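You operate a simulated robot arm through the tools that you are given. There is no shell and no other tool.

You are at the controls of a simulated robot arm. One attempt, no reset.

## Task
Oil the stone and stone the burr off the steel plate, then lay the long bar on it.
Fine: oil from the green tin; the stone goes back where it lay; leave the knobs and the short bar. What is to be rubbed or washed off counts as gone when no trace of it is left.

It is judged by the outcome, as a careful person would: the job done as asked, and still so three seconds after it is handed in. It fails if anything else is knocked over, pushed out of place, dropped, spilled or broken.

## Robot
A 6-joint arm with a two-finger parallel gripper, fixed in place. Base frame: the origin is on the floor under the middle of its stand, x ahead of it, y to its left, z up. Units: m, rad, N and s.
With the tool pointing down near the work surface it reaches from about 0.3 to 0.66 m from the base axis. Its first joint turns from -2.007 to 2.007 rad. Payload 3.43 kg.
The TCP is the grasp point between the finger pads, 0.034 m short of the fingertips. In the tool frame z runs along the fingers and y along their closing line. Largest opening 0.128 m; finger width 0.024, thickness 0.012; the body of the gripper, 0.048 by 0.13 m, starts 0.096 m behind the TCP.
Orientation is that of the tool frame in the base frame, as a unit quaternion [x, y, z, w]. With the fingers straight down and closing along the base's y, the tool's x points along the base's -x, its y along +y and its z along -z.

## Interface
- The arm moves only by the tool move_arm. Its argument "increments" is a list of rows, each an object of numbers (a shift or turn left out is 0, a gripper value left out holds the last): "tx", "ty", "tz": the shift along the base's x, y, z in m; "wx", "wy", "wz": the turn, a rotation vector about the base's x, y, z in rad; "gripper": the finger opening in m, from 0 to 0.128. In form: [{"tx": .., "ty": .., "tz": .., "wx": .., "wy": .., "wz": .., "gripper": ..}, ...]. A call has 1 to 20 rows; each row shifts and turns the commanded pose from where the row before left it. Rows are played at 5 a second. More than 0.05 m and 0.15 rad between two rows, or a gripper value outside its range, and nothing of the call is played. Where a pose cannot be reached the arm comes as near as it can. A force on the tool above 40 N (or 10 N above the force at the start of the call, whichever is more), or a blocked arm, ends the call early, and 0.2 s more pass. The fingers move at their own pace (about 0.153 m/s each) and stop on an object; they squeeze with about 27 N. The grip force told is the motor's: it shows also when the fingers shut on nothing. Time passes only in rows, and 0.2 s behind the last, so rows that do not move let the fingers close. The reply holds the time, the measured pose of the TCP, the force on the tool along the base axes, the opening and the grip force, in the units named above and with some noise, with the torque about the TCP (base axes, N m) and any sound that the robot's microphone picked up, and new pictures: "views" is both (left out), scene, wrist or none.
- Cameras (640 x 400 px; columns grow to the right, rows downward): "scene" is fixed at [0.4004, -0.5124, 1.503]; the picture's right is [0.84, -0.54, 0.00], its down [-0.45, -0.70, -0.55] and it looks along [0.30, 0.46, -0.84] (base axes); focal length 235 px, centre (320, 200). "wrist" rides on the gripper at [0.076, -0.011, -0.16] in the tool frame; the picture's right is [0.15, 0.99, 0.00], its down [-0.88, 0.13, -0.46] and it looks along [-0.45, 0.07, 0.89] (tool axes); focal length 234 px, centre (320, 200). There is no depth. A picture from a camera that has moved, and an enlarged one, comes with that camera's place and axes in the base frame and with its lens. The place of the scene camera against the robot may be out by one fixed shift of up to 0.025 m in any direction.
- raise_lower(by): slides the trunk up (or, below 0, down) by that many m; the arm rides with it, the base frame stays. It gives what a move gives, with no picture.
- zoom(camera, box): a new picture of the part [left, top, right, bottom] of that camera's present view, enlarged. It takes no simulated time.
- job_done(): hands the job in; it is judged then, once.

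Nothing tells you positions but the pictures and the camera data. Unless the task says otherwise, let go and move clear before handing in.

The tools are called after "Request:" as name(argument=value, ...) on one line, values as JSON. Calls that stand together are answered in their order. move_arm: Moves the arm, as the interface text tells. Its arguments: {"type":"object","properties":{"increments":{"type":"array"},"views":{"type":"string","enum":["both","scene","wrist","none"]}},"required":["increments"]} The other tools are called the same way: raise_lower (by) moves the trunk up or down; zoom (camera, box) takes an enlarged picture of a part of a camera's view; job_done () hands the job in.

At the start:

```text
t: 0.0
position: [0.5068, -0.0418, 1.1864]
orientation: [0.001, 1.0, 0.0, 0.0]
contact_force: [-0.5, 0.4, -0.9]
torque: [0.02, 0.01, 0.0]
gripper_width: 0.128
grasp_force: 0.0
trunk travel left (down, up): [-0.925, 0.065]
```

scene: 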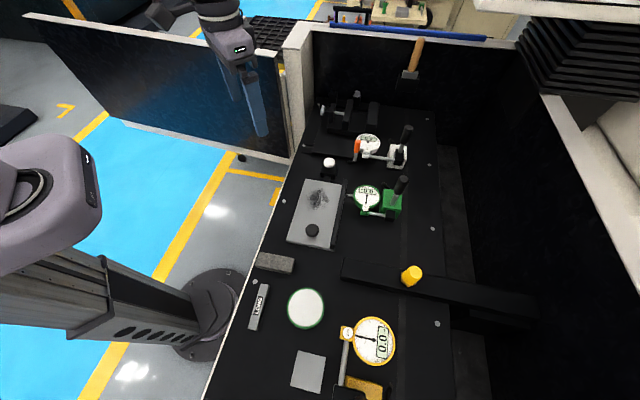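
wrist: 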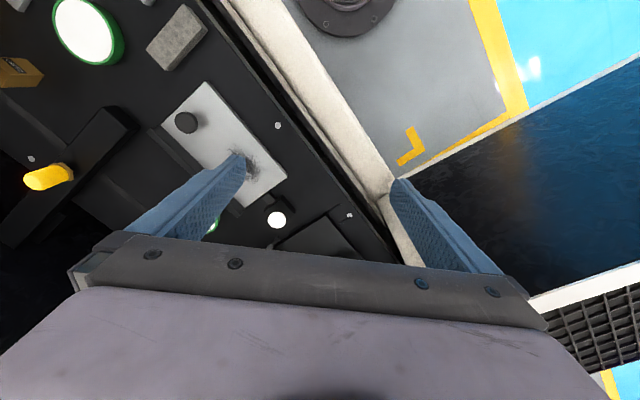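

I see a dark bench with a grey steel plate bearing a dark burr patch and a knob, a grey stone, a round green-rimmed tin, a labelled bar and dial gauges. I'll zoom in to identify everything before moving.

Request:
zoom(camera="scene", box=[220, 220, 460, 400])

Request:
zoom(camera="scene", box=[260, 80, 460, 260])

Request:
zoom(camera="wrist", box=[0, 0, 400, 260])

```text
2.22 times, centred on (340, 310) of scene
camera zoom: at [0.4004, -0.5124, 1.503], right [0.84, -0.54, 0.0], down [-0.45, -0.7, -0.55], along [0.3, 0.46, -0.84], focal length 523 px, centre (276, -44)
```

zoom: 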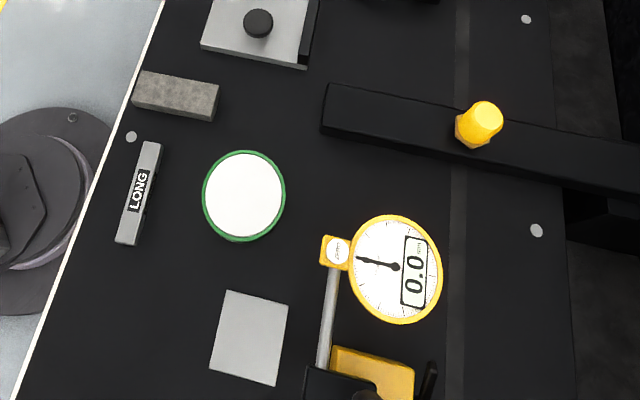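

```text
2.22 times, centred on (360, 170) of scene
camera zoom: at [0.4004, -0.5124, 1.503], right [0.84, -0.54, 0.0], down [-0.45, -0.7, -0.55], along [0.3, 0.46, -0.84], focal length 523 px, centre (231, 267)
```

zoom: 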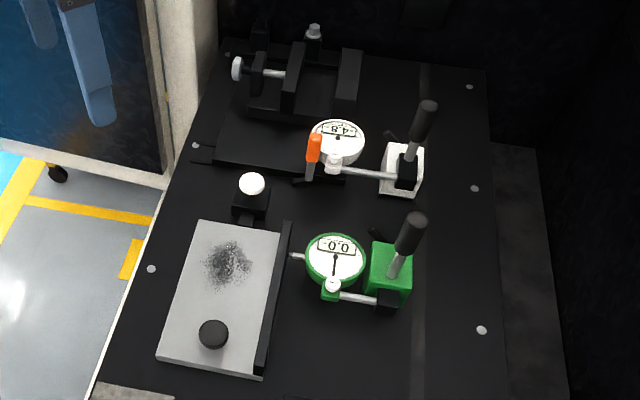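

```text
1.54 times, centred on (200, 130) of wrist
camera zoom: at [0.432, -0.054, 1.3466], right [-0.15, 0.99, 0.0], down [0.88, 0.13, 0.46], along [0.45, 0.07, -0.89], focal length 360 px, centre (505, 308)
```

zoom: 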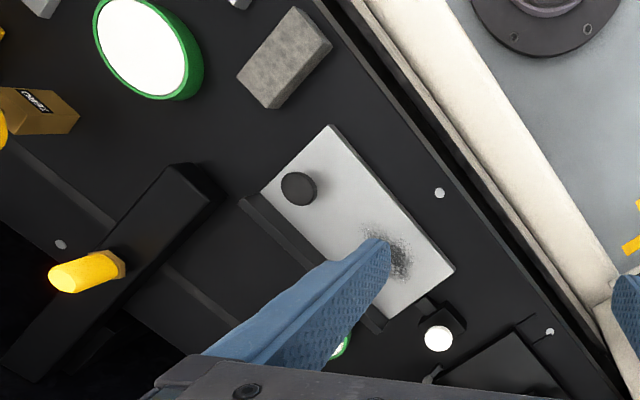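

I need finer detail on the labelled pieces, the tin and the plate. Zooming in further before any motion.

Request:
zoom(camera="scene", box=[230, 240, 330, 340])

Request:
zoom(camera="scene", box=[280, 310, 420, 400])

Request:
zoom(camera="scene", box=[280, 150, 380, 250])

Request:
zoom(camera="wrist", box=[0, 0, 220, 130])

Request:
zoom(camera="wrist", box=[140, 70, 400, 270])

Request:
zoom(camera="scene", box=[280, 80, 440, 180])

```text
4.00 times, centred on (280, 290) of scene
camera zoom: at [0.4004, -0.5124, 1.503], right [0.84, -0.54, 0.0], down [-0.45, -0.7, -0.55], along [0.3, 0.46, -0.84], focal length 941 px, centre (480, -160)
```

zoom: 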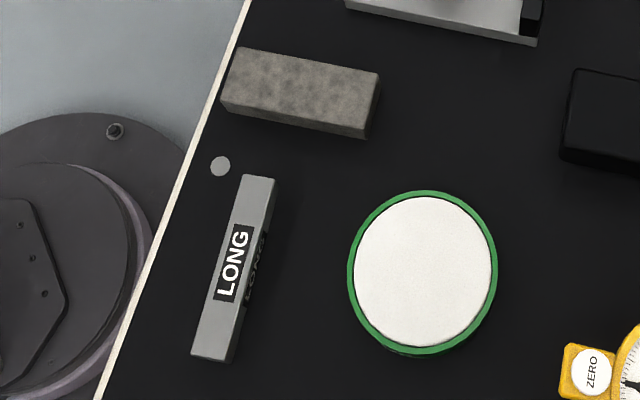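

```text
4.44 times, centred on (350, 355) of scene
camera zoom: at [0.4004, -0.5124, 1.503], right [0.84, -0.54, 0.0], down [-0.45, -0.7, -0.55], along [0.3, 0.46, -0.84], focal length 1046 px, centre (187, -489)
```

zoom: 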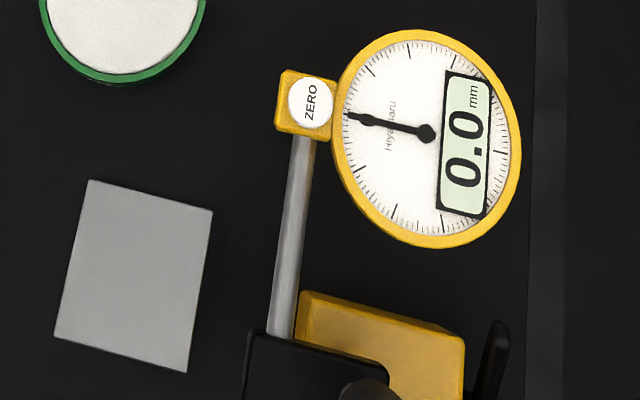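

```text
4.00 times, centred on (330, 200) of scene
camera zoom: at [0.4004, -0.5124, 1.503], right [0.84, -0.54, 0.0], down [-0.45, -0.7, -0.55], along [0.3, 0.46, -0.84], focal length 941 px, centre (280, 200)
```

zoom: 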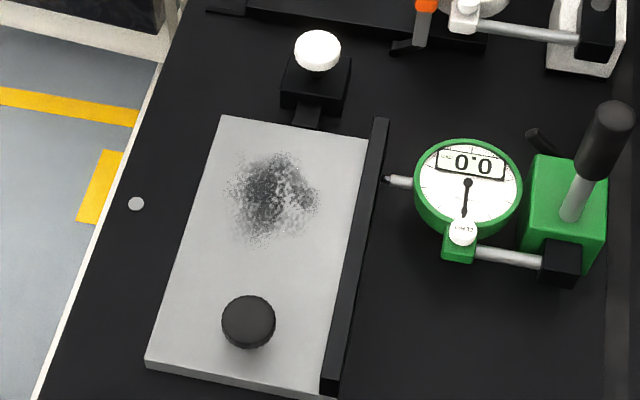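

```text
2.91 times, centred on (110, 65) of wrist
camera zoom: at [0.432, -0.054, 1.3466], right [-0.15, 0.99, 0.0], down [0.88, 0.13, 0.46], along [0.45, 0.07, -0.89], focal length 681 px, centre (931, 593)
```

zoom: 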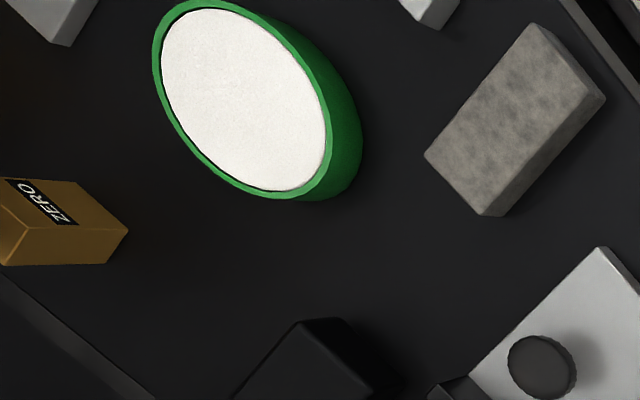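

```text
2.00 times, centred on (270, 170) of wrist
camera zoom: at [0.432, -0.054, 1.3466], right [-0.15, 0.99, 0.0], down [0.88, 0.13, 0.46], along [0.45, 0.07, -0.89], focal length 468 px, centre (420, 260)
```

zoom: 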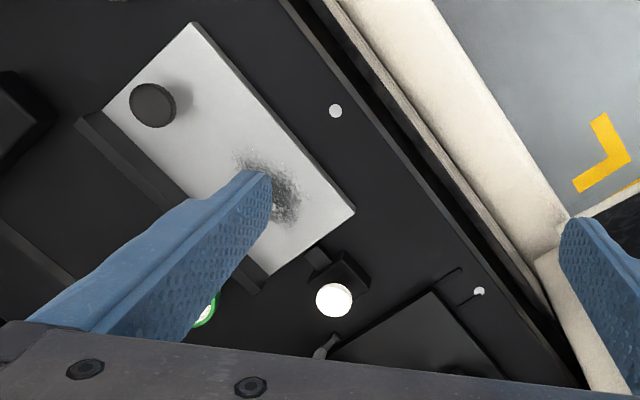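

```text
4.00 times, centred on (360, 130) of scene
camera zoom: at [0.4004, -0.5124, 1.503], right [0.84, -0.54, 0.0], down [-0.45, -0.7, -0.55], along [0.3, 0.46, -0.84], focal length 941 px, centre (160, 480)
```

zoom: 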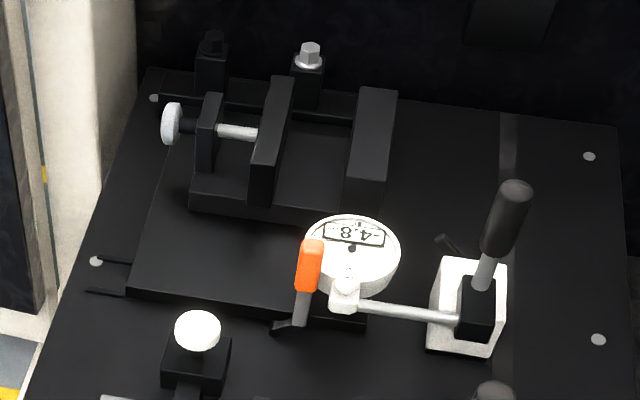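

The plate lies about 45° to the base axes around (0.59, -0.19), the stone is near (0.40, -0.28), the LONG bar near (0.33, -0.37), and the green tin with a white oil pad near (0.42, -0.43). I'll stay high, turn the wrist -45° and look from above the stone, tin and bar.

Request:
move_arm(increments=[{"tx": -0.03, "ty": -0.03, "wz": -0.098}, {"tx": -0.03, "ty": -0.03, "wz": -0.098}, {"tx": -0.03, "ty": -0.03, "wz": -0.098}, {"tx": -0.03, "ty": -0.03, "wz": -0.098}, {"tx": -0.03, "ty": -0.03, "wz": -0.098}, {"tx": -0.03, "ty": -0.03, "wz": -0.098}, {"tx": -0.03, "ty": -0.03, "wz": -0.098}, {"tx": -0.03, "ty": -0.03, "wz": -0.098}, {}, {}])

```text
t: 2.2
position: [0.2668, -0.2834, 1.1869]
orientation: [0.382, 0.924, 0.0, 0.0]
contact_force: [-0.4, 0.1, 0.3]
torque: [0.02, -0.03, 0.0]
gripper_width: 0.128
grasp_force: 0.0
trunk travel left (down, up): [-0.925, 0.065]
camera wrist: at [0.2063, -0.2381, 1.3468], right [0.59, 0.8, 0.0], down [0.72, -0.53, 0.46], along [0.37, -0.27, -0.89], focal length 234 px, centre (320, 200)
```

scene: 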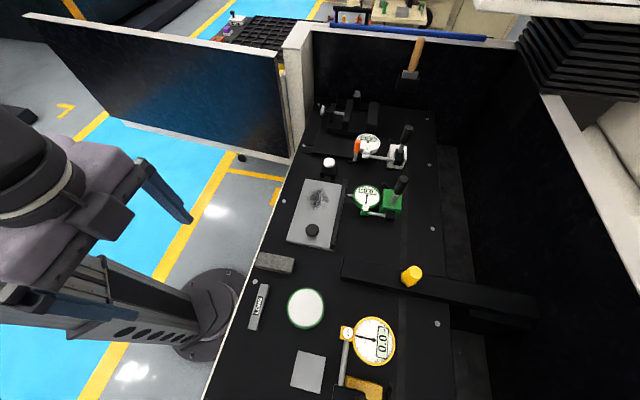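
wrist: 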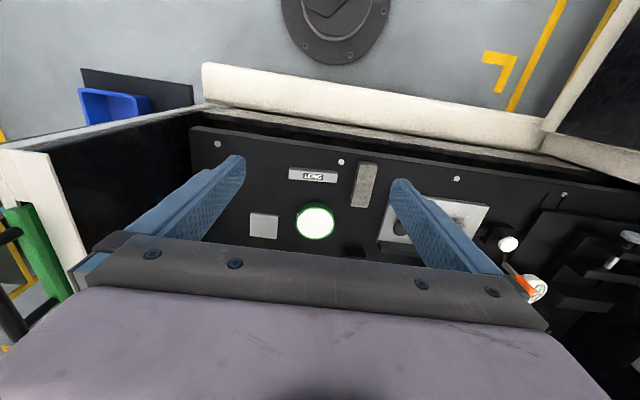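

The wrist now sees the bench row: the LONG bar, stone, tin, a grey square block and the plate. I'll zoom in to measure them.

Request:
zoom(camera="wrist", box=[240, 140, 400, 260])

Request:
zoom(camera="wrist", box=[280, 150, 390, 220])

Request:
zoom(camera="wrist", box=[370, 160, 550, 270])

Request:
zoom(camera="wrist", box=[180, 120, 340, 250])

```text
3.33 times, centred on (320, 200) of wrist
camera zoom: at [0.2063, -0.2381, 1.3468], right [0.59, 0.8, 0.0], down [0.72, -0.53, 0.46], along [0.37, -0.27, -0.89], focal length 781 px, centre (320, 200)
```

zoom: 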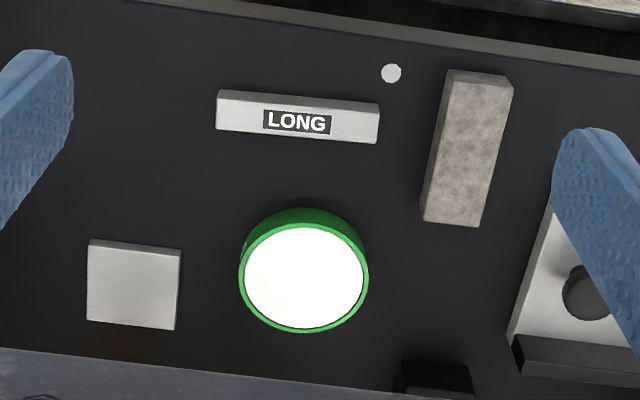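

```text
5.71 times, centred on (335, 185) of wrist
camera zoom: at [0.2063, -0.2381, 1.3468], right [0.59, 0.8, 0.0], down [0.72, -0.53, 0.46], along [0.37, -0.27, -0.89], focal length 1338 px, centre (234, 286)
```

zoom: 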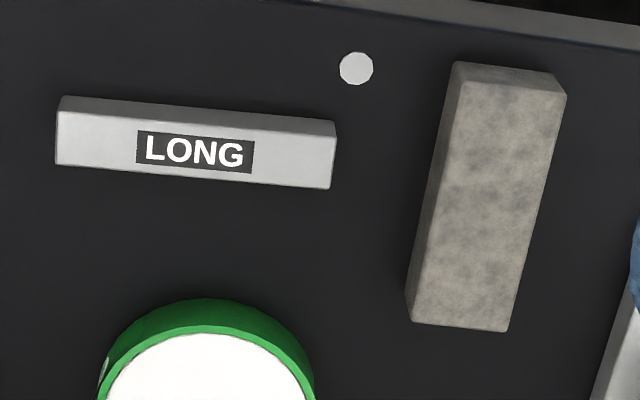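

```text
3.56 times, centred on (460, 215) of wrist
camera zoom: at [0.2063, -0.2381, 1.3468], right [0.59, 0.8, 0.0], down [0.72, -0.53, 0.46], along [0.37, -0.27, -0.89], focal length 833 px, centre (-178, 147)
```

zoom: 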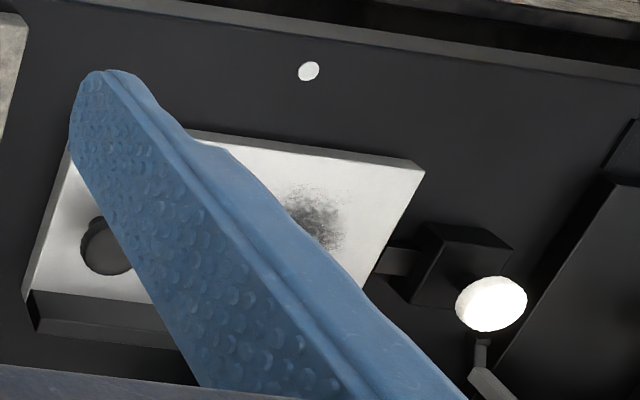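

```text
3.08 times, centred on (260, 185) of wrist
camera zoom: at [0.2063, -0.2381, 1.3468], right [0.59, 0.8, 0.0], down [0.72, -0.53, 0.46], along [0.37, -0.27, -0.89], focal length 720 px, centre (505, 246)
```

zoom: 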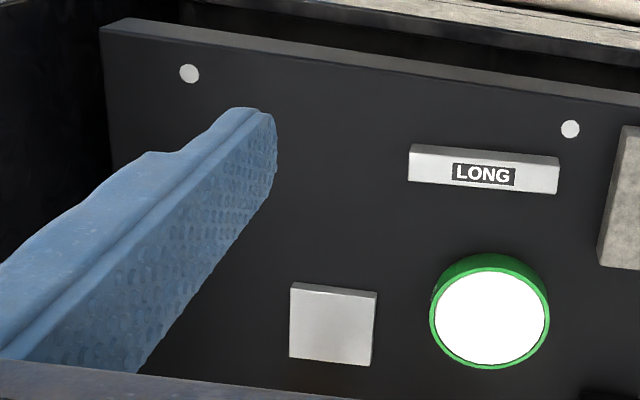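

I now have good estimates: bench top z≈0.902, plate top ≈0.914, stone about 0.09×0.035×0.03 centred near (0.407, -0.278) at -44°, bar about 0.094×0.018×0.018. I'll move above the stone at a moderate height for a closer look at it and the tin.

Request:
move_arm(increments=[{"tx": 0.028, "ty": 0.001, "tz": -0.02}, {"tx": 0.028, "ty": 0.001, "tz": -0.02}, {"tx": 0.028, "ty": 0.001, "tz": -0.02}, {"tx": 0.028, "ty": 0.001, "tz": -0.02}, {"tx": 0.028, "ty": 0.001, "tz": -0.02}, {"tz": -0.02}, {"tz": -0.017}, {}, {}])

Request:
zoom(camera="wrist", box=[200, 60, 440, 220])

Request:
zoom(camera="wrist", box=[80, 80, 300, 260])

```text
t: 4.2
position: [0.4077, -0.2788, 1.0498]
orientation: [0.382, 0.924, 0.001, 0.0]
contact_force: [1.2, 0.9, 0.3]
torque: [0.02, -0.01, -0.01]
gripper_width: 0.128
grasp_force: 0.0
trunk travel left (down, up): [-0.925, 0.065]
camera wrist: at [0.3464, -0.2323, 1.2096], right [0.59, 0.8, 0.0], down [0.72, -0.53, 0.46], along [0.37, -0.27, -0.89], focal length 234 px, centre (320, 200)
```

scene: 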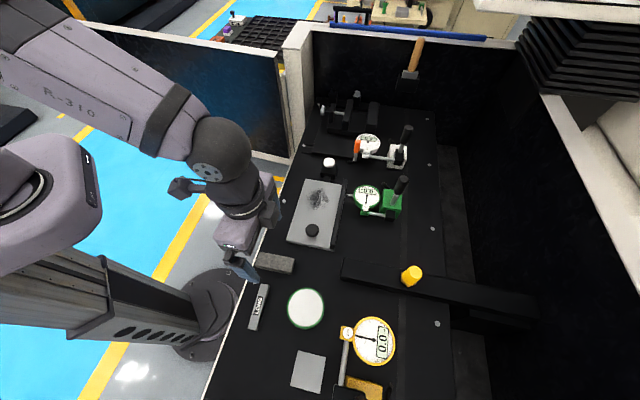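
wrist: 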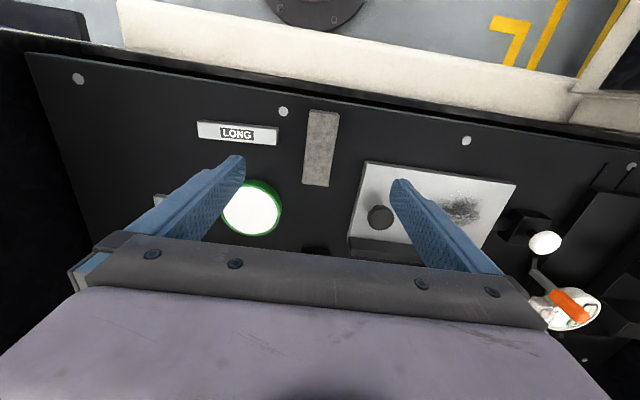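

```text
2.50 times, centred on (320, 140) of wrist
camera zoom: at [0.3464, -0.2323, 1.2096], right [0.59, 0.8, 0.0], down [0.72, -0.53, 0.46], along [0.37, -0.27, -0.89], focal length 585 px, centre (320, 350)
```

zoom: 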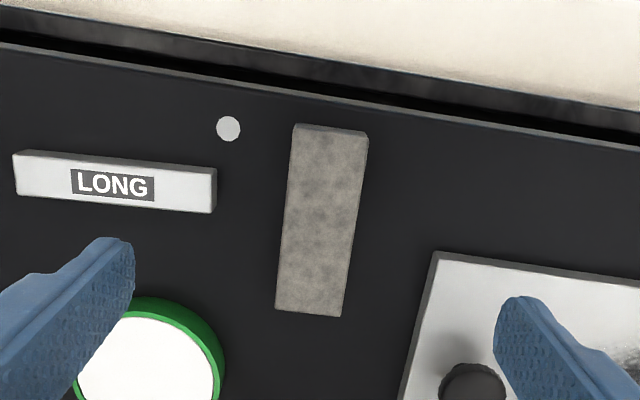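

```text
2.22 times, centred on (190, 170) of wrist
camera zoom: at [0.3464, -0.2323, 1.2096], right [0.59, 0.8, 0.0], down [0.72, -0.53, 0.46], along [0.37, -0.27, -0.89], focal length 520 px, centre (609, 267)
```

zoom: 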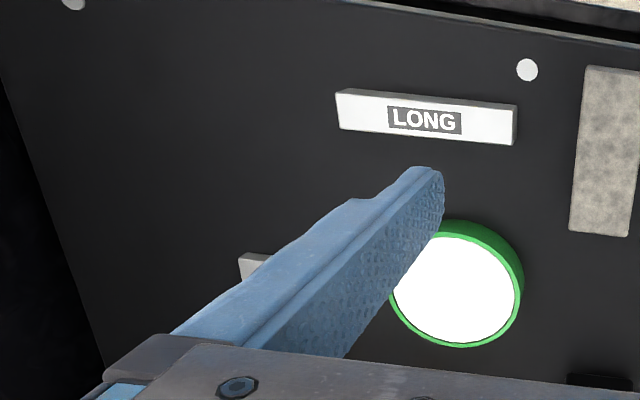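

The stone's position agrees between views: about (0.409, -0.2785). I'll zoom tightly on the stone and tin rim to get the stone's height and see whether the pad stands above or below the rim.

Request:
zoom(camera="wrist", box=[295, 100, 345, 200])

Request:
zoom(camera="wrist", box=[220, 170, 300, 240])

Request:
zoom(camera="scene", box=[280, 280, 335, 335])

Request:
zoom(camera="scene", box=[285, 170, 355, 260])

Request:
zoom(camera="wrist", box=[340, 140, 560, 280])

```text
4.00 times, centred on (320, 150) of wrist
camera zoom: at [0.3464, -0.2323, 1.2096], right [0.59, 0.8, 0.0], down [0.72, -0.53, 0.46], along [0.37, -0.27, -0.89], focal length 937 px, centre (320, 400)
```

zoom: 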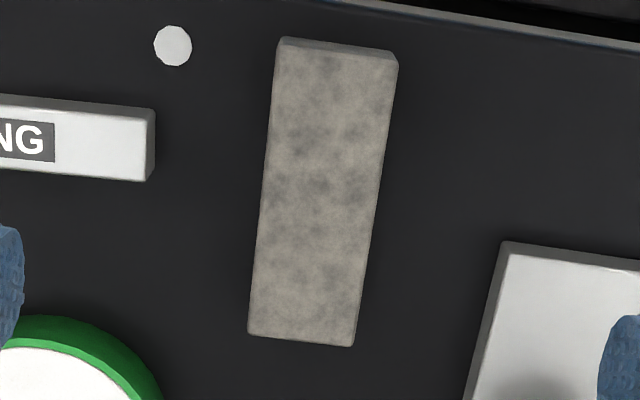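

```text
5.71 times, centred on (260, 205) of wrist
camera zoom: at [0.3464, -0.2323, 1.2096], right [0.59, 0.8, 0.0], down [0.72, -0.53, 0.46], along [0.37, -0.27, -0.89], focal length 1338 px, centre (663, 171)
```

zoom: 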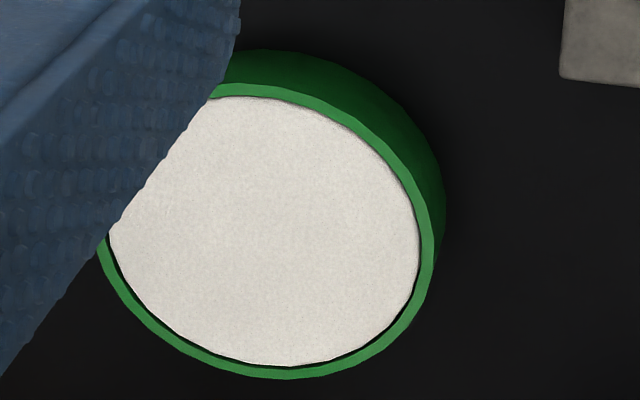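

```text
7.27 times, centred on (308, 308) of scene
camera zoom: at [0.4004, -0.5124, 1.503], right [0.84, -0.54, 0.0], down [-0.45, -0.7, -0.55], along [0.3, 0.46, -0.84], focal length 1712 px, centre (411, -582)
```

zoom: 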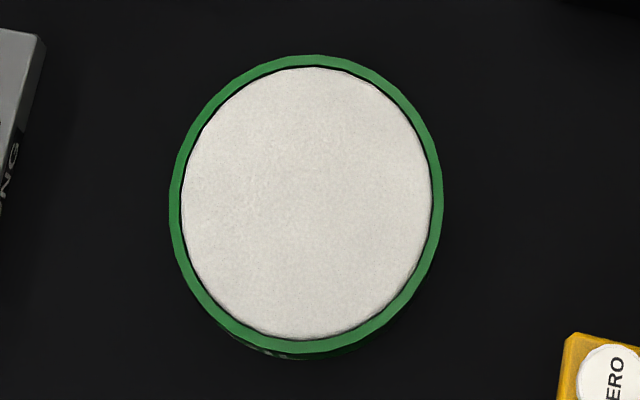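

```text
4.44 times, centred on (320, 215) of scene
camera zoom: at [0.4004, -0.5124, 1.503], right [0.84, -0.54, 0.0], down [-0.45, -0.7, -0.55], along [0.3, 0.46, -0.84], focal length 1046 px, centre (320, 133)
```

zoom: 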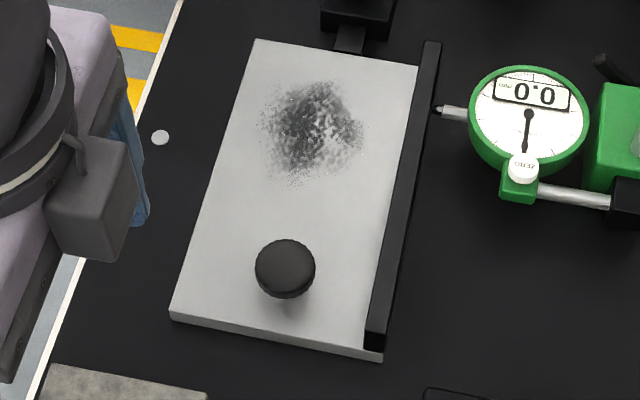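

```text
2.86 times, centred on (450, 210) of wrist
camera zoom: at [0.3464, -0.2323, 1.2096], right [0.59, 0.8, 0.0], down [0.72, -0.53, 0.46], along [0.37, -0.27, -0.89], focal length 669 px, centre (-51, 171)
```

zoom: 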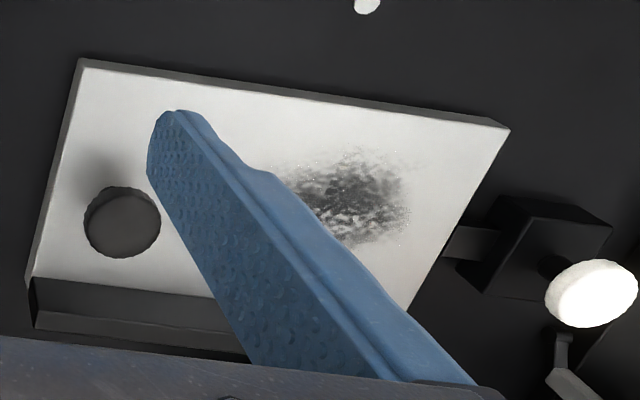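

The stone is about 0.024 m high, centred near (0.410, -0.279) at -44°, and the bar lies at 48° around (0.334, -0.3465). The pad is recessed slightly below the tin's rim (tin centre ≈ (0.419, -0.407), top ≈ 0.925). The bar end is close to the stone, so I'll descend over the stone with the fingers opened only to 0.06.

Request:
move_arm(increments=[{"tx": 0.0025, "ty": -0.0004, "wz": 0.015, "gripper": 0.06}, {}, {"tz": -0.03}, {"tz": -0.03}, {"tz": -0.02}, {}, {}], views="both")

Request:
zoom(camera="wrist", box=[200, 60, 440, 220])

```text
t: 5.8
position: [0.4105, -0.2795, 0.9697]
orientation: [0.375, 0.927, 0.0, 0.0]
contact_force: [-0.8, -0.4, -0.7]
torque: [-0.02, 0.03, 0.01]
gripper_width: 0.06
grasp_force: 0.0
trunk travel left (down, up): [-0.925, 0.065]
camera wrist: at [0.3478, -0.2344, 1.1288], right [0.58, 0.81, 0.0], down [0.72, -0.52, 0.46], along [0.37, -0.27, -0.89], focal length 234 px, centre (320, 200)
```

scene: 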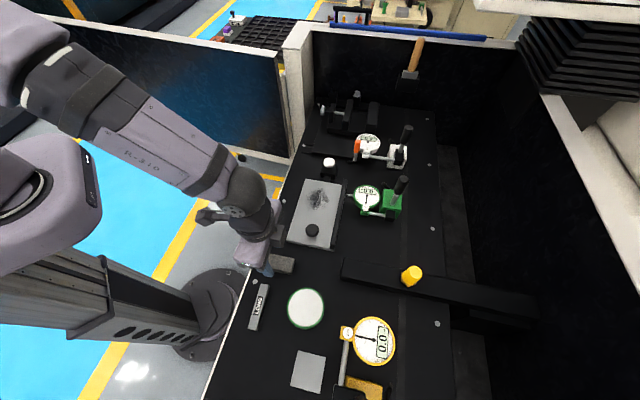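
wrist: 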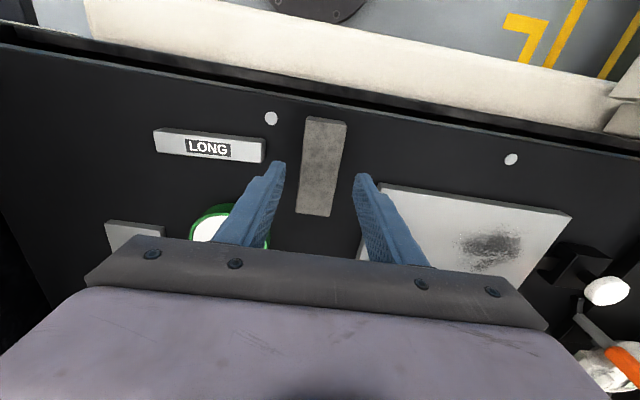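

```text
2.50 times, centred on (320, 140) of wrist
camera zoom: at [0.3478, -0.2344, 1.1288], right [0.58, 0.81, 0.0], down [0.72, -0.52, 0.46], along [0.37, -0.27, -0.89], focal length 585 px, centre (320, 350)
```

zoom: 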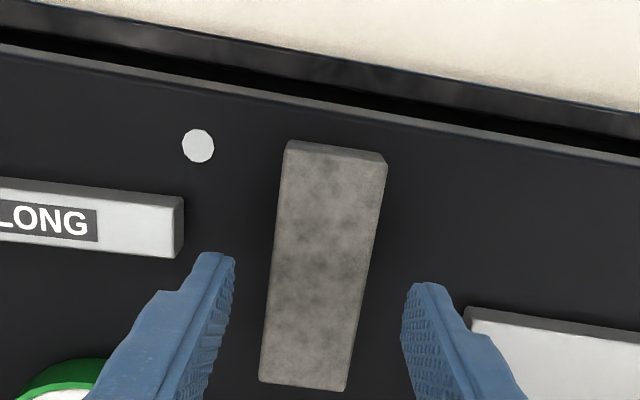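

The stone sits centred between the fingertips with good clearance to the bar and plate. I'll lower to about 8 mm above the bench at the tips and close.

Request:
move_arm(increments=[{"tz": -0.014}, {"tz": -0.013}, {}, {}], views="wrist")

Request:
zoom(camera="wrist", box=[200, 60, 440, 220])

```text
t: 6.8
position: [0.4095, -0.2785, 0.9409]
orientation: [0.375, 0.927, 0.0, 0.0]
contact_force: [-1.1, 0.2, 0.0]
torque: [0.01, 0.01, -0.01]
gripper_width: 0.0599
grasp_force: 0.1
trunk travel left (down, up): [-0.925, 0.065]
camera wrist: at [0.3478, -0.2336, 1.1021], right [0.58, 0.81, 0.0], down [0.72, -0.52, 0.46], along [0.37, -0.27, -0.89], focal length 234 px, centre (320, 200)
```

wrist: 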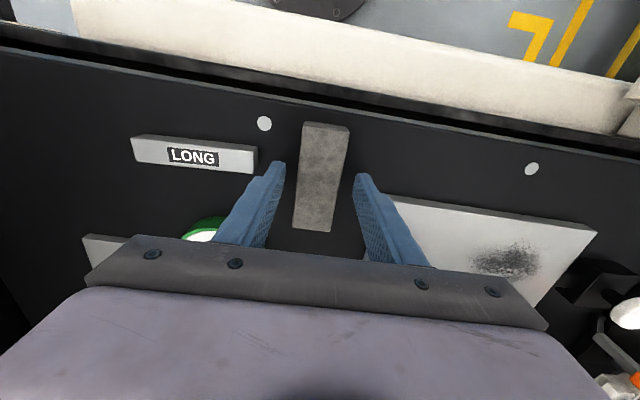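

```text
2.50 times, centred on (320, 140) of wrist
camera zoom: at [0.3478, -0.2336, 1.1021], right [0.58, 0.81, 0.0], down [0.72, -0.52, 0.46], along [0.37, -0.27, -0.89], focal length 585 px, centre (320, 350)
```

zoom: 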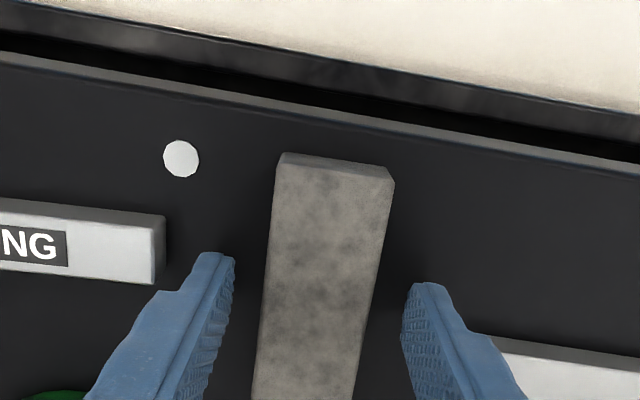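

Tips are about 5–6 mm above the bench and the stone is centred. Closing on it now.

Request:
move_arm(increments=[{"gripper": 0.02}, {"gripper": 0.02}, {"gripper": 0.02}, {}], views="wrist")

Request:
zoom(camera="wrist", box=[200, 60, 440, 220])

```text
t: 7.8
position: [0.4082, -0.2772, 0.942]
orientation: [0.375, 0.927, -0.001, 0.0]
contact_force: [0.0, -0.7, 0.4]
torque: [0.07, 0.01, 0.02]
gripper_width: 0.0355
grasp_force: 27.4
trunk travel left (down, up): [-0.925, 0.065]
camera wrist: at [0.3478, -0.2335, 1.1022], right [0.58, 0.81, 0.0], down [0.72, -0.52, 0.46], along [0.37, -0.27, -0.89], focal length 234 px, centre (320, 200)
```

wrist: 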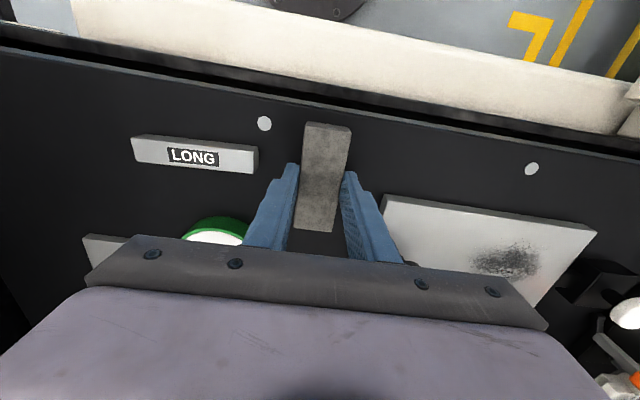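

```text
2.50 times, centred on (320, 140) of wrist
camera zoom: at [0.3478, -0.2335, 1.1022], right [0.58, 0.81, 0.0], down [0.72, -0.52, 0.46], along [0.37, -0.27, -0.89], focal length 585 px, centre (320, 350)
```

zoom: 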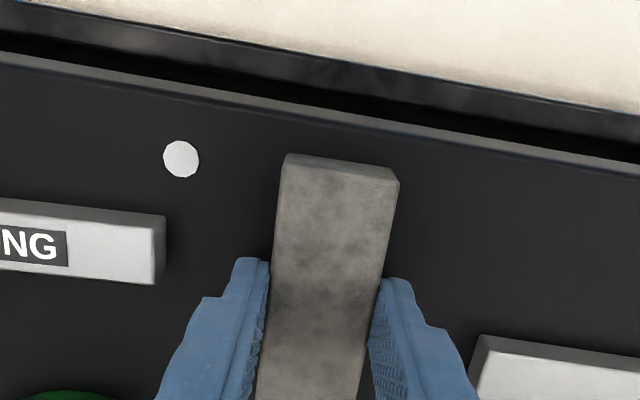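

The stone is gripped (0.0355 m) and shifted about 1.5–2 mm toward the plate while closing, which I'll correct when I return it. Now I'll lift it, carry it over the tin and tip its far end down so that end can reach the recessed pad.

Request:
move_arm(increments=[{"tz": 0.02}, {"tz": 0.03}, {"tz": 0.028}, {"tx": -0.0025, "ty": -0.0276}, {"tx": -0.0025, "ty": -0.0276}, {"tx": -0.0025, "ty": -0.0276}, {"tx": -0.0024, "ty": -0.0275}, {"wx": 0.0695, "wy": 0.0719}, {"wx": 0.0695, "wy": 0.0719}, {}, {}], views="both")

Request:
zoom(camera="wrist", box=[200, 100, 440, 260])

Request:
zoom(camera="scene", box=[240, 240, 360, 340])

```text
t: 10.2
position: [0.4005, -0.3895, 1.02]
orientation: [0.373, 0.923, 0.037, -0.093]
contact_force: [0.5, 0.1, 0.8]
torque: [0.03, 0.0, 0.02]
gripper_width: 0.0201
grasp_force: 0.0
trunk travel left (down, up): [-0.925, 0.065]
camera wrist: at [0.3627, -0.3672, 1.1919], right [0.58, 0.81, 0.03], down [0.78, -0.57, 0.27], along [0.24, -0.14, -0.96], focal length 234 px, centre (320, 200)
```

scene: 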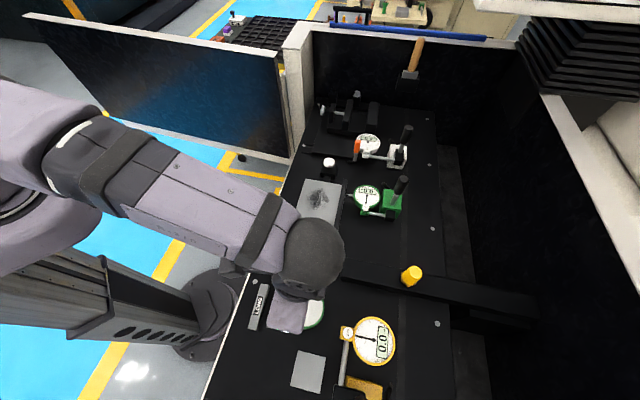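
wrist: 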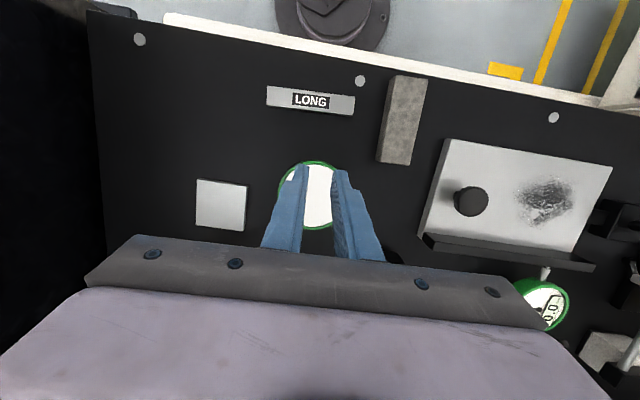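

```text
2.50 times, centred on (320, 180) of wrist
camera zoom: at [0.3627, -0.3672, 1.1919], right [0.58, 0.81, 0.03], down [0.78, -0.57, 0.27], along [0.24, -0.14, -0.96], focal length 585 px, centre (320, 250)
```

zoom: 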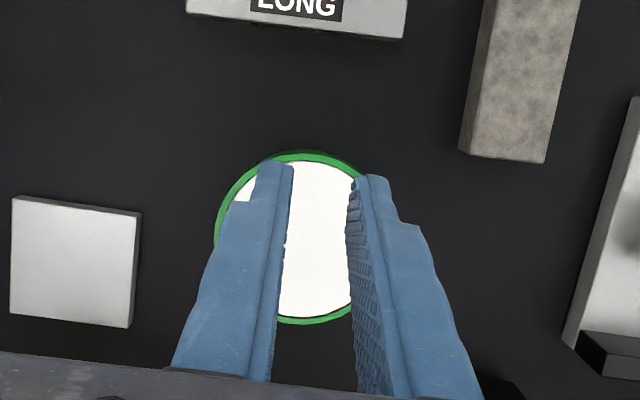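

```text
4.00 times, centred on (300, 290) of scene
camera zoom: at [0.4004, -0.5124, 1.503], right [0.84, -0.54, 0.0], down [-0.45, -0.7, -0.55], along [0.3, 0.46, -0.84], focal length 941 px, centre (400, -160)
```

zoom: 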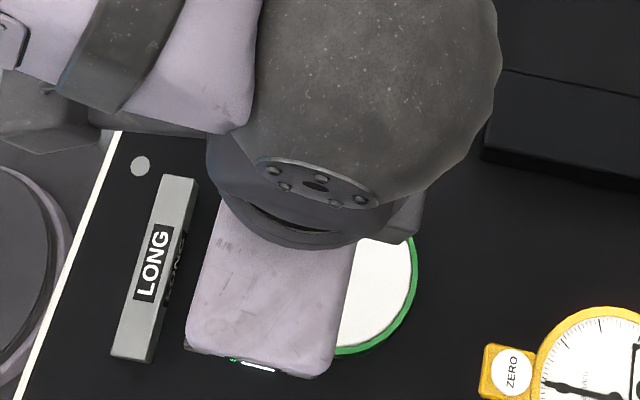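

The stone slipped out of the grip: the fingers are at 0.020 m and the stone is still lying on the bench. I'll check its pose before trying again.

Request:
zoom(camera="wrist", box=[350, 50, 450, 180])

Request:
zoom(camera="wrist", box=[250, 60, 450, 190])

```text
3.08 times, centred on (400, 115) of wrist
camera zoom: at [0.3627, -0.3672, 1.1919], right [0.58, 0.81, 0.03], down [0.78, -0.57, 0.27], along [0.24, -0.14, -0.96], focal length 720 px, centre (74, 462)
```

zoom: 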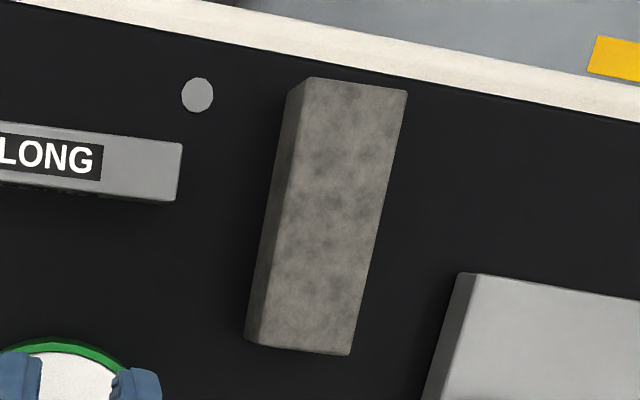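

```text
3.08 times, centred on (350, 125) of wrist
camera zoom: at [0.3627, -0.3672, 1.1919], right [0.58, 0.81, 0.03], down [0.78, -0.57, 0.27], along [0.24, -0.14, -0.96], focal length 720 px, centre (228, 431)
```

zoom: 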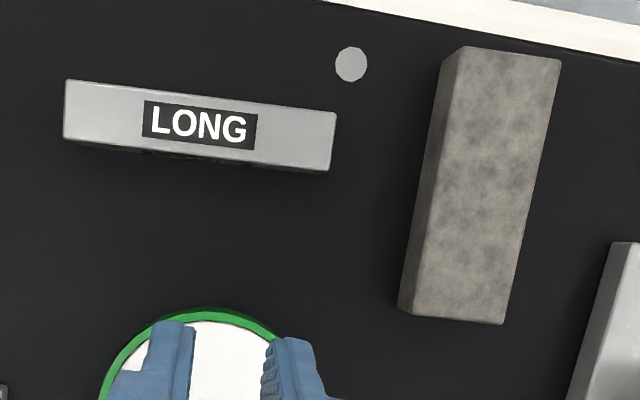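

The stone is still flat and within about 1 mm of where it was, with roughly 2° of turn. No sound was reported, so it slid out at the very start of the lift and wasn't dropped. I'll return, grip deeper, and lift in small steps while watching the opening.

Request:
move_arm(increments=[{"wx": -0.0695, "wy": -0.0719, "gripper": 0.06}, {"wx": -0.0695, "wy": -0.0719}, {"tx": 0.0027, "ty": 0.0274}, {"tx": 0.0027, "ty": 0.0274}, {"tx": 0.0027, "ty": 0.0274}, {"tx": 0.0028, "ty": 0.0275, "wz": 0.02}, {"tz": -0.03}, {"tz": -0.03}, {}, {}], views="wrist")

Request:
zoom(camera="wrist", box=[240, 80, 400, 240])

```text
t: 12.4
position: [0.4116, -0.2798, 0.9618]
orientation: [0.365, 0.931, 0.001, -0.001]
contact_force: [0.1, 0.0, 0.3]
torque: [0.06, -0.01, 0.0]
gripper_width: 0.0599
grasp_force: 0.0
trunk travel left (down, up): [-0.925, 0.065]
camera wrist: at [0.3486, -0.2354, 1.1207], right [0.56, 0.83, 0.0], down [0.73, -0.5, 0.46], along [0.38, -0.26, -0.89], focal length 234 px, centre (320, 200)
```

wrist: 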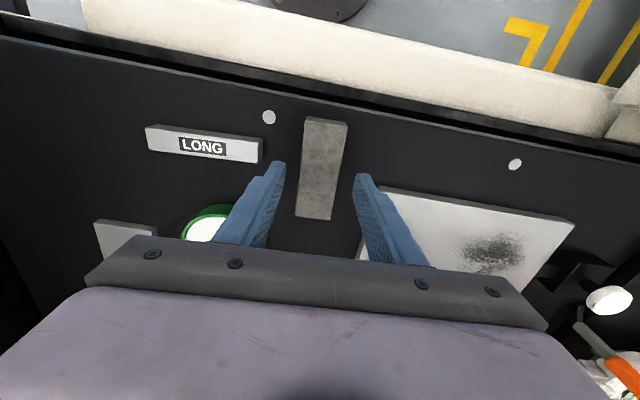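

```text
2.50 times, centred on (320, 160) of wrist
camera zoom: at [0.3486, -0.2354, 1.1207], right [0.56, 0.83, 0.0], down [0.73, -0.5, 0.46], along [0.38, -0.26, -0.89], focal length 585 px, centre (320, 300)
```

zoom: 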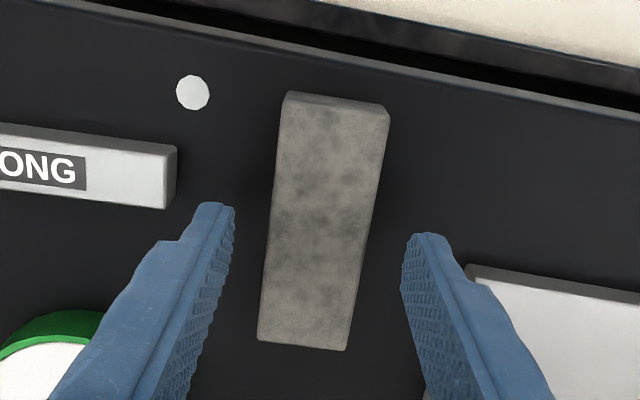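

Fingers and stone are aligned within half a degree. Going deeper this time, with tips about 2 mm above the bench, then closing fully and lifting a few millimetres to test.

Request:
move_arm(increments=[{"tz": -0.012}, {"tz": -0.0105}, {}, {}], views="none")

Request:
move_arm(increments=[{"gripper": 0.0}, {}, {}, {}, {}], views="wrist")

Request:
zoom(camera="wrist", box=[240, 80, 400, 240])

```text
t: 13.4
position: [0.4122, -0.2775, 0.939]
orientation: [0.365, 0.931, 0.0, 0.0]
contact_force: [0.1, 0.4, 0.6]
torque: [-0.01, 0.0, 0.02]
gripper_width: 0.0599
grasp_force: 0.0
trunk travel left (down, up): [-0.925, 0.065]
```

```text
t: 14.6
position: [0.4108, -0.2798, 0.9382]
orientation: [0.365, 0.931, 0.0, 0.0]
contact_force: [0.0, -0.6, 0.5]
torque: [0.01, 0.04, 0.03]
gripper_width: 0.0354
grasp_force: 27.2
trunk travel left (down, up): [-0.925, 0.065]
camera wrist: at [0.3485, -0.2351, 1.0988], right [0.56, 0.83, 0.0], down [0.73, -0.5, 0.46], along [0.38, -0.26, -0.89], focal length 234 px, centre (320, 200)
```

wrist: 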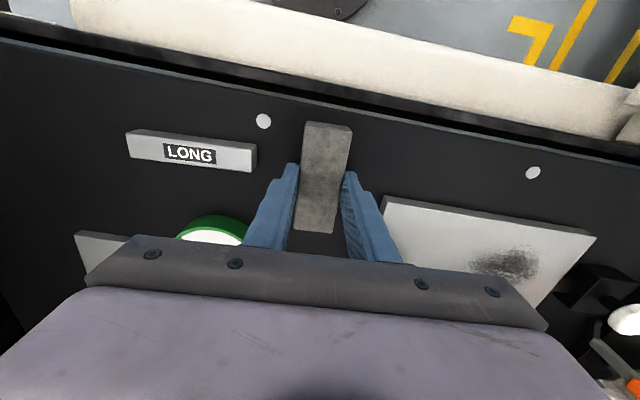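

```text
2.50 times, centred on (320, 160) of wrist
camera zoom: at [0.3485, -0.2351, 1.0988], right [0.56, 0.83, 0.0], down [0.73, -0.5, 0.46], along [0.38, -0.26, -0.89], focal length 585 px, centre (320, 300)
```

zoom: 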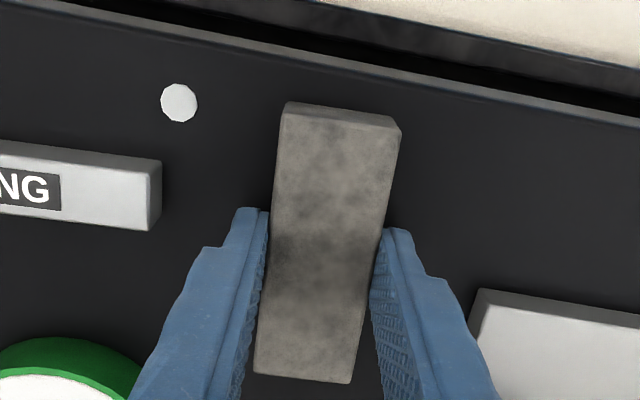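

Gripped at 0.0354 m. Now a small test lift of 5 mm in slow steps.

Request:
move_arm(increments=[{"tz": 0.001}, {"tz": 0.002}, {"tz": 0.002}, {}], views="wrist")

Request:
zoom(camera="wrist", box=[240, 80, 400, 240])

```text
t: 15.6
position: [0.4116, -0.2778, 0.9431]
orientation: [0.365, 0.931, -0.001, 0.0]
contact_force: [-0.4, 0.0, -1.5]
torque: [0.03, -0.03, 0.03]
gripper_width: 0.0353
grasp_force: 26.9
trunk travel left (down, up): [-0.925, 0.065]
camera wrist: at [0.3484, -0.2353, 1.1033], right [0.56, 0.83, 0.0], down [0.73, -0.5, 0.46], along [0.38, -0.26, -0.89], focal length 234 px, centre (320, 200)
```

wrist: 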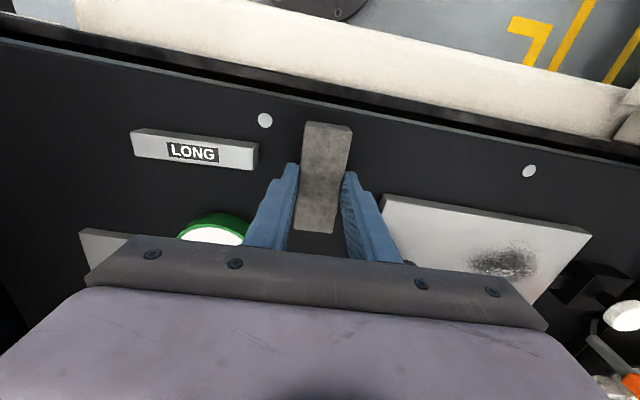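

```text
2.50 times, centred on (320, 160) of wrist
camera zoom: at [0.3484, -0.2353, 1.1033], right [0.56, 0.83, 0.0], down [0.73, -0.5, 0.46], along [0.38, -0.26, -0.89], focal length 585 px, centre (320, 300)
```

zoom: 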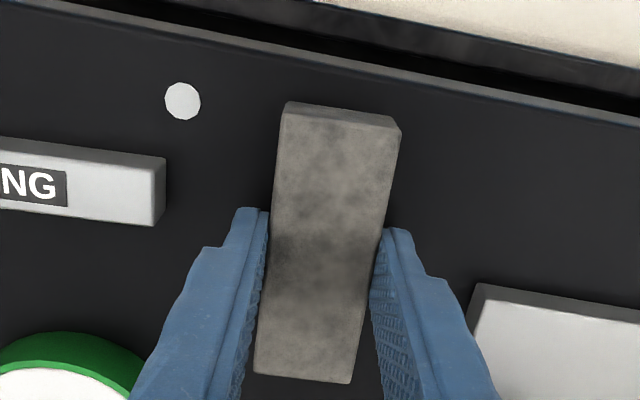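

The stone is rising with the gripper, staying fixed in the wrist view with about 2 N of load. I'll continue lifting gently and check again.

Request:
move_arm(increments=[{"tz": 0.004}, {"tz": 0.006}, {"tz": 0.008}, {"tz": 0.01}, {"tz": 0.01}, {"tz": 0.01}, {}], views="wrist")

```text
t: 17.2
position: [0.4114, -0.2806, 0.9913]
orientation: [0.364, 0.931, 0.0, 0.0]
contact_force: [0.0, -0.5, -1.5]
torque: [0.02, -0.02, 0.03]
gripper_width: 0.0354
grasp_force: 27.0
trunk travel left (down, up): [-0.925, 0.065]
camera wrist: at [0.3483, -0.236, 1.1513], right [0.56, 0.83, 0.0], down [0.73, -0.5, 0.46], along [0.38, -0.26, -0.89], focal length 234 px, centre (320, 200)
```

wrist: 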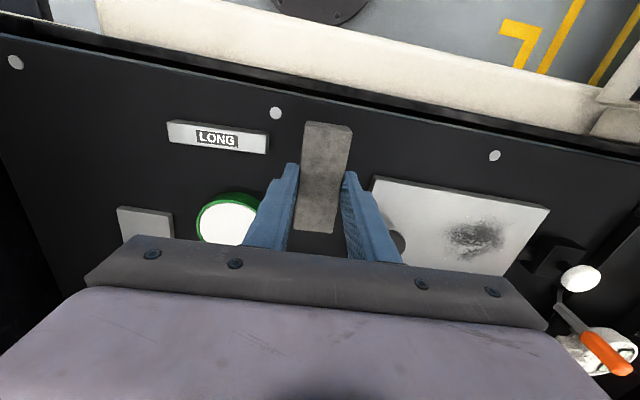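

Holding firmly. I'll carry it smoothly over the tin and tilt the far end down.

Request:
move_arm(increments=[{"tz": 0.008}, {"tz": 0.008, "ty": -0.008}, {"tx": -0.001, "ty": -0.015}, {"tx": -0.002, "ty": -0.02}, {"tx": -0.002, "ty": -0.02}, {"tx": -0.002, "ty": -0.02}, {"tx": -0.002, "ty": -0.016}, {"tx": -0.002, "ty": -0.0113}, {"wx": 0.034, "wy": 0.0367}, {"wx": 0.034, "wy": 0.0367}, {"wx": 0.034, "wy": 0.0367}, {"wx": 0.0339, "wy": 0.0366}, {}, {}], views="both")

Request:
zoom(camera="wrist", box=[200, 80, 440, 260])

```text
t: 20.2
position: [0.3996, -0.3901, 1.0067]
orientation: [0.364, 0.926, 0.037, -0.093]
contact_force: [-1.0, 0.5, -1.7]
torque: [0.02, 0.01, 0.02]
gripper_width: 0.0356
grasp_force: 27.2
trunk travel left (down, up): [-0.925, 0.065]
camera wrist: at [0.362, -0.3686, 1.1786], right [0.57, 0.82, 0.03], down [0.79, -0.55, 0.27], along [0.24, -0.13, -0.96], focal length 234 px, centre (320, 200)
```

scene: 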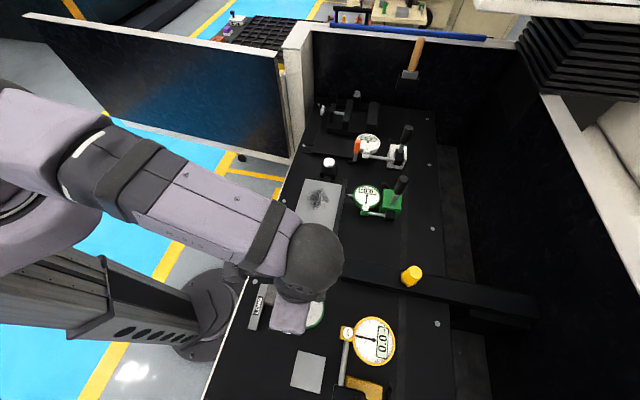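
wrist: 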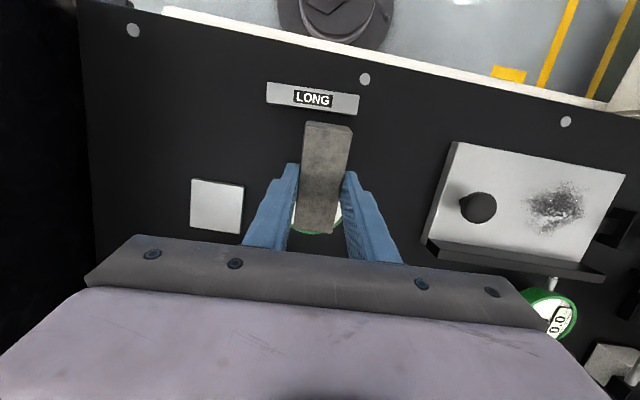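

```text
2.22 times, centred on (320, 170) of wrist
camera zoom: at [0.362, -0.3686, 1.1786], right [0.57, 0.82, 0.03], down [0.79, -0.55, 0.27], along [0.24, -0.13, -0.96], focal length 520 px, centre (320, 267)
```

zoom: 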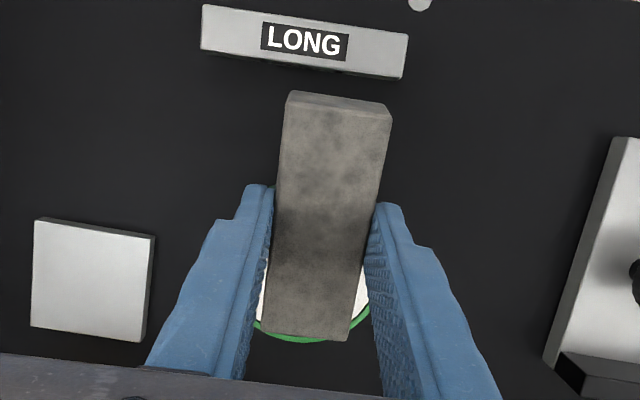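

The stone's low end is over the pad with the tin centred under it. I'll lower close to the pad and then creep down while reading the force.

Request:
move_arm(increments=[{"tz": -0.01}, {"tz": -0.01}, {"tz": -0.008}, {"tz": -0.004}, {"tz": -0.002}, {}], views="wrist")

```text
t: 21.6
position: [0.4003, -0.3891, 0.9728]
orientation: [0.362, 0.927, 0.036, -0.093]
contact_force: [-0.5, 0.1, -1.5]
torque: [-0.02, -0.01, 0.03]
gripper_width: 0.0355
grasp_force: 27.1
trunk travel left (down, up): [-0.925, 0.065]
camera wrist: at [0.3619, -0.3682, 1.1447], right [0.57, 0.82, 0.03], down [0.79, -0.55, 0.27], along [0.24, -0.13, -0.96], focal length 234 px, centre (320, 200)
```

wrist: 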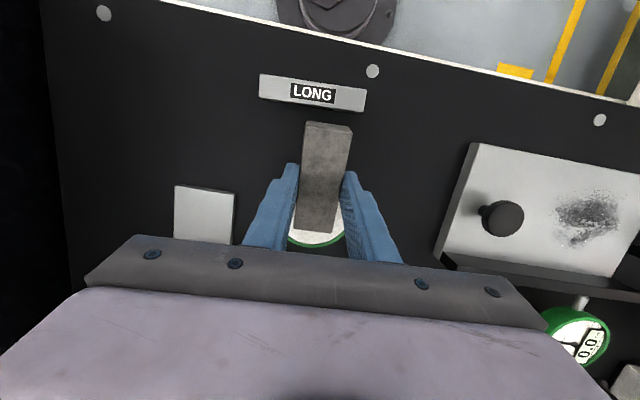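

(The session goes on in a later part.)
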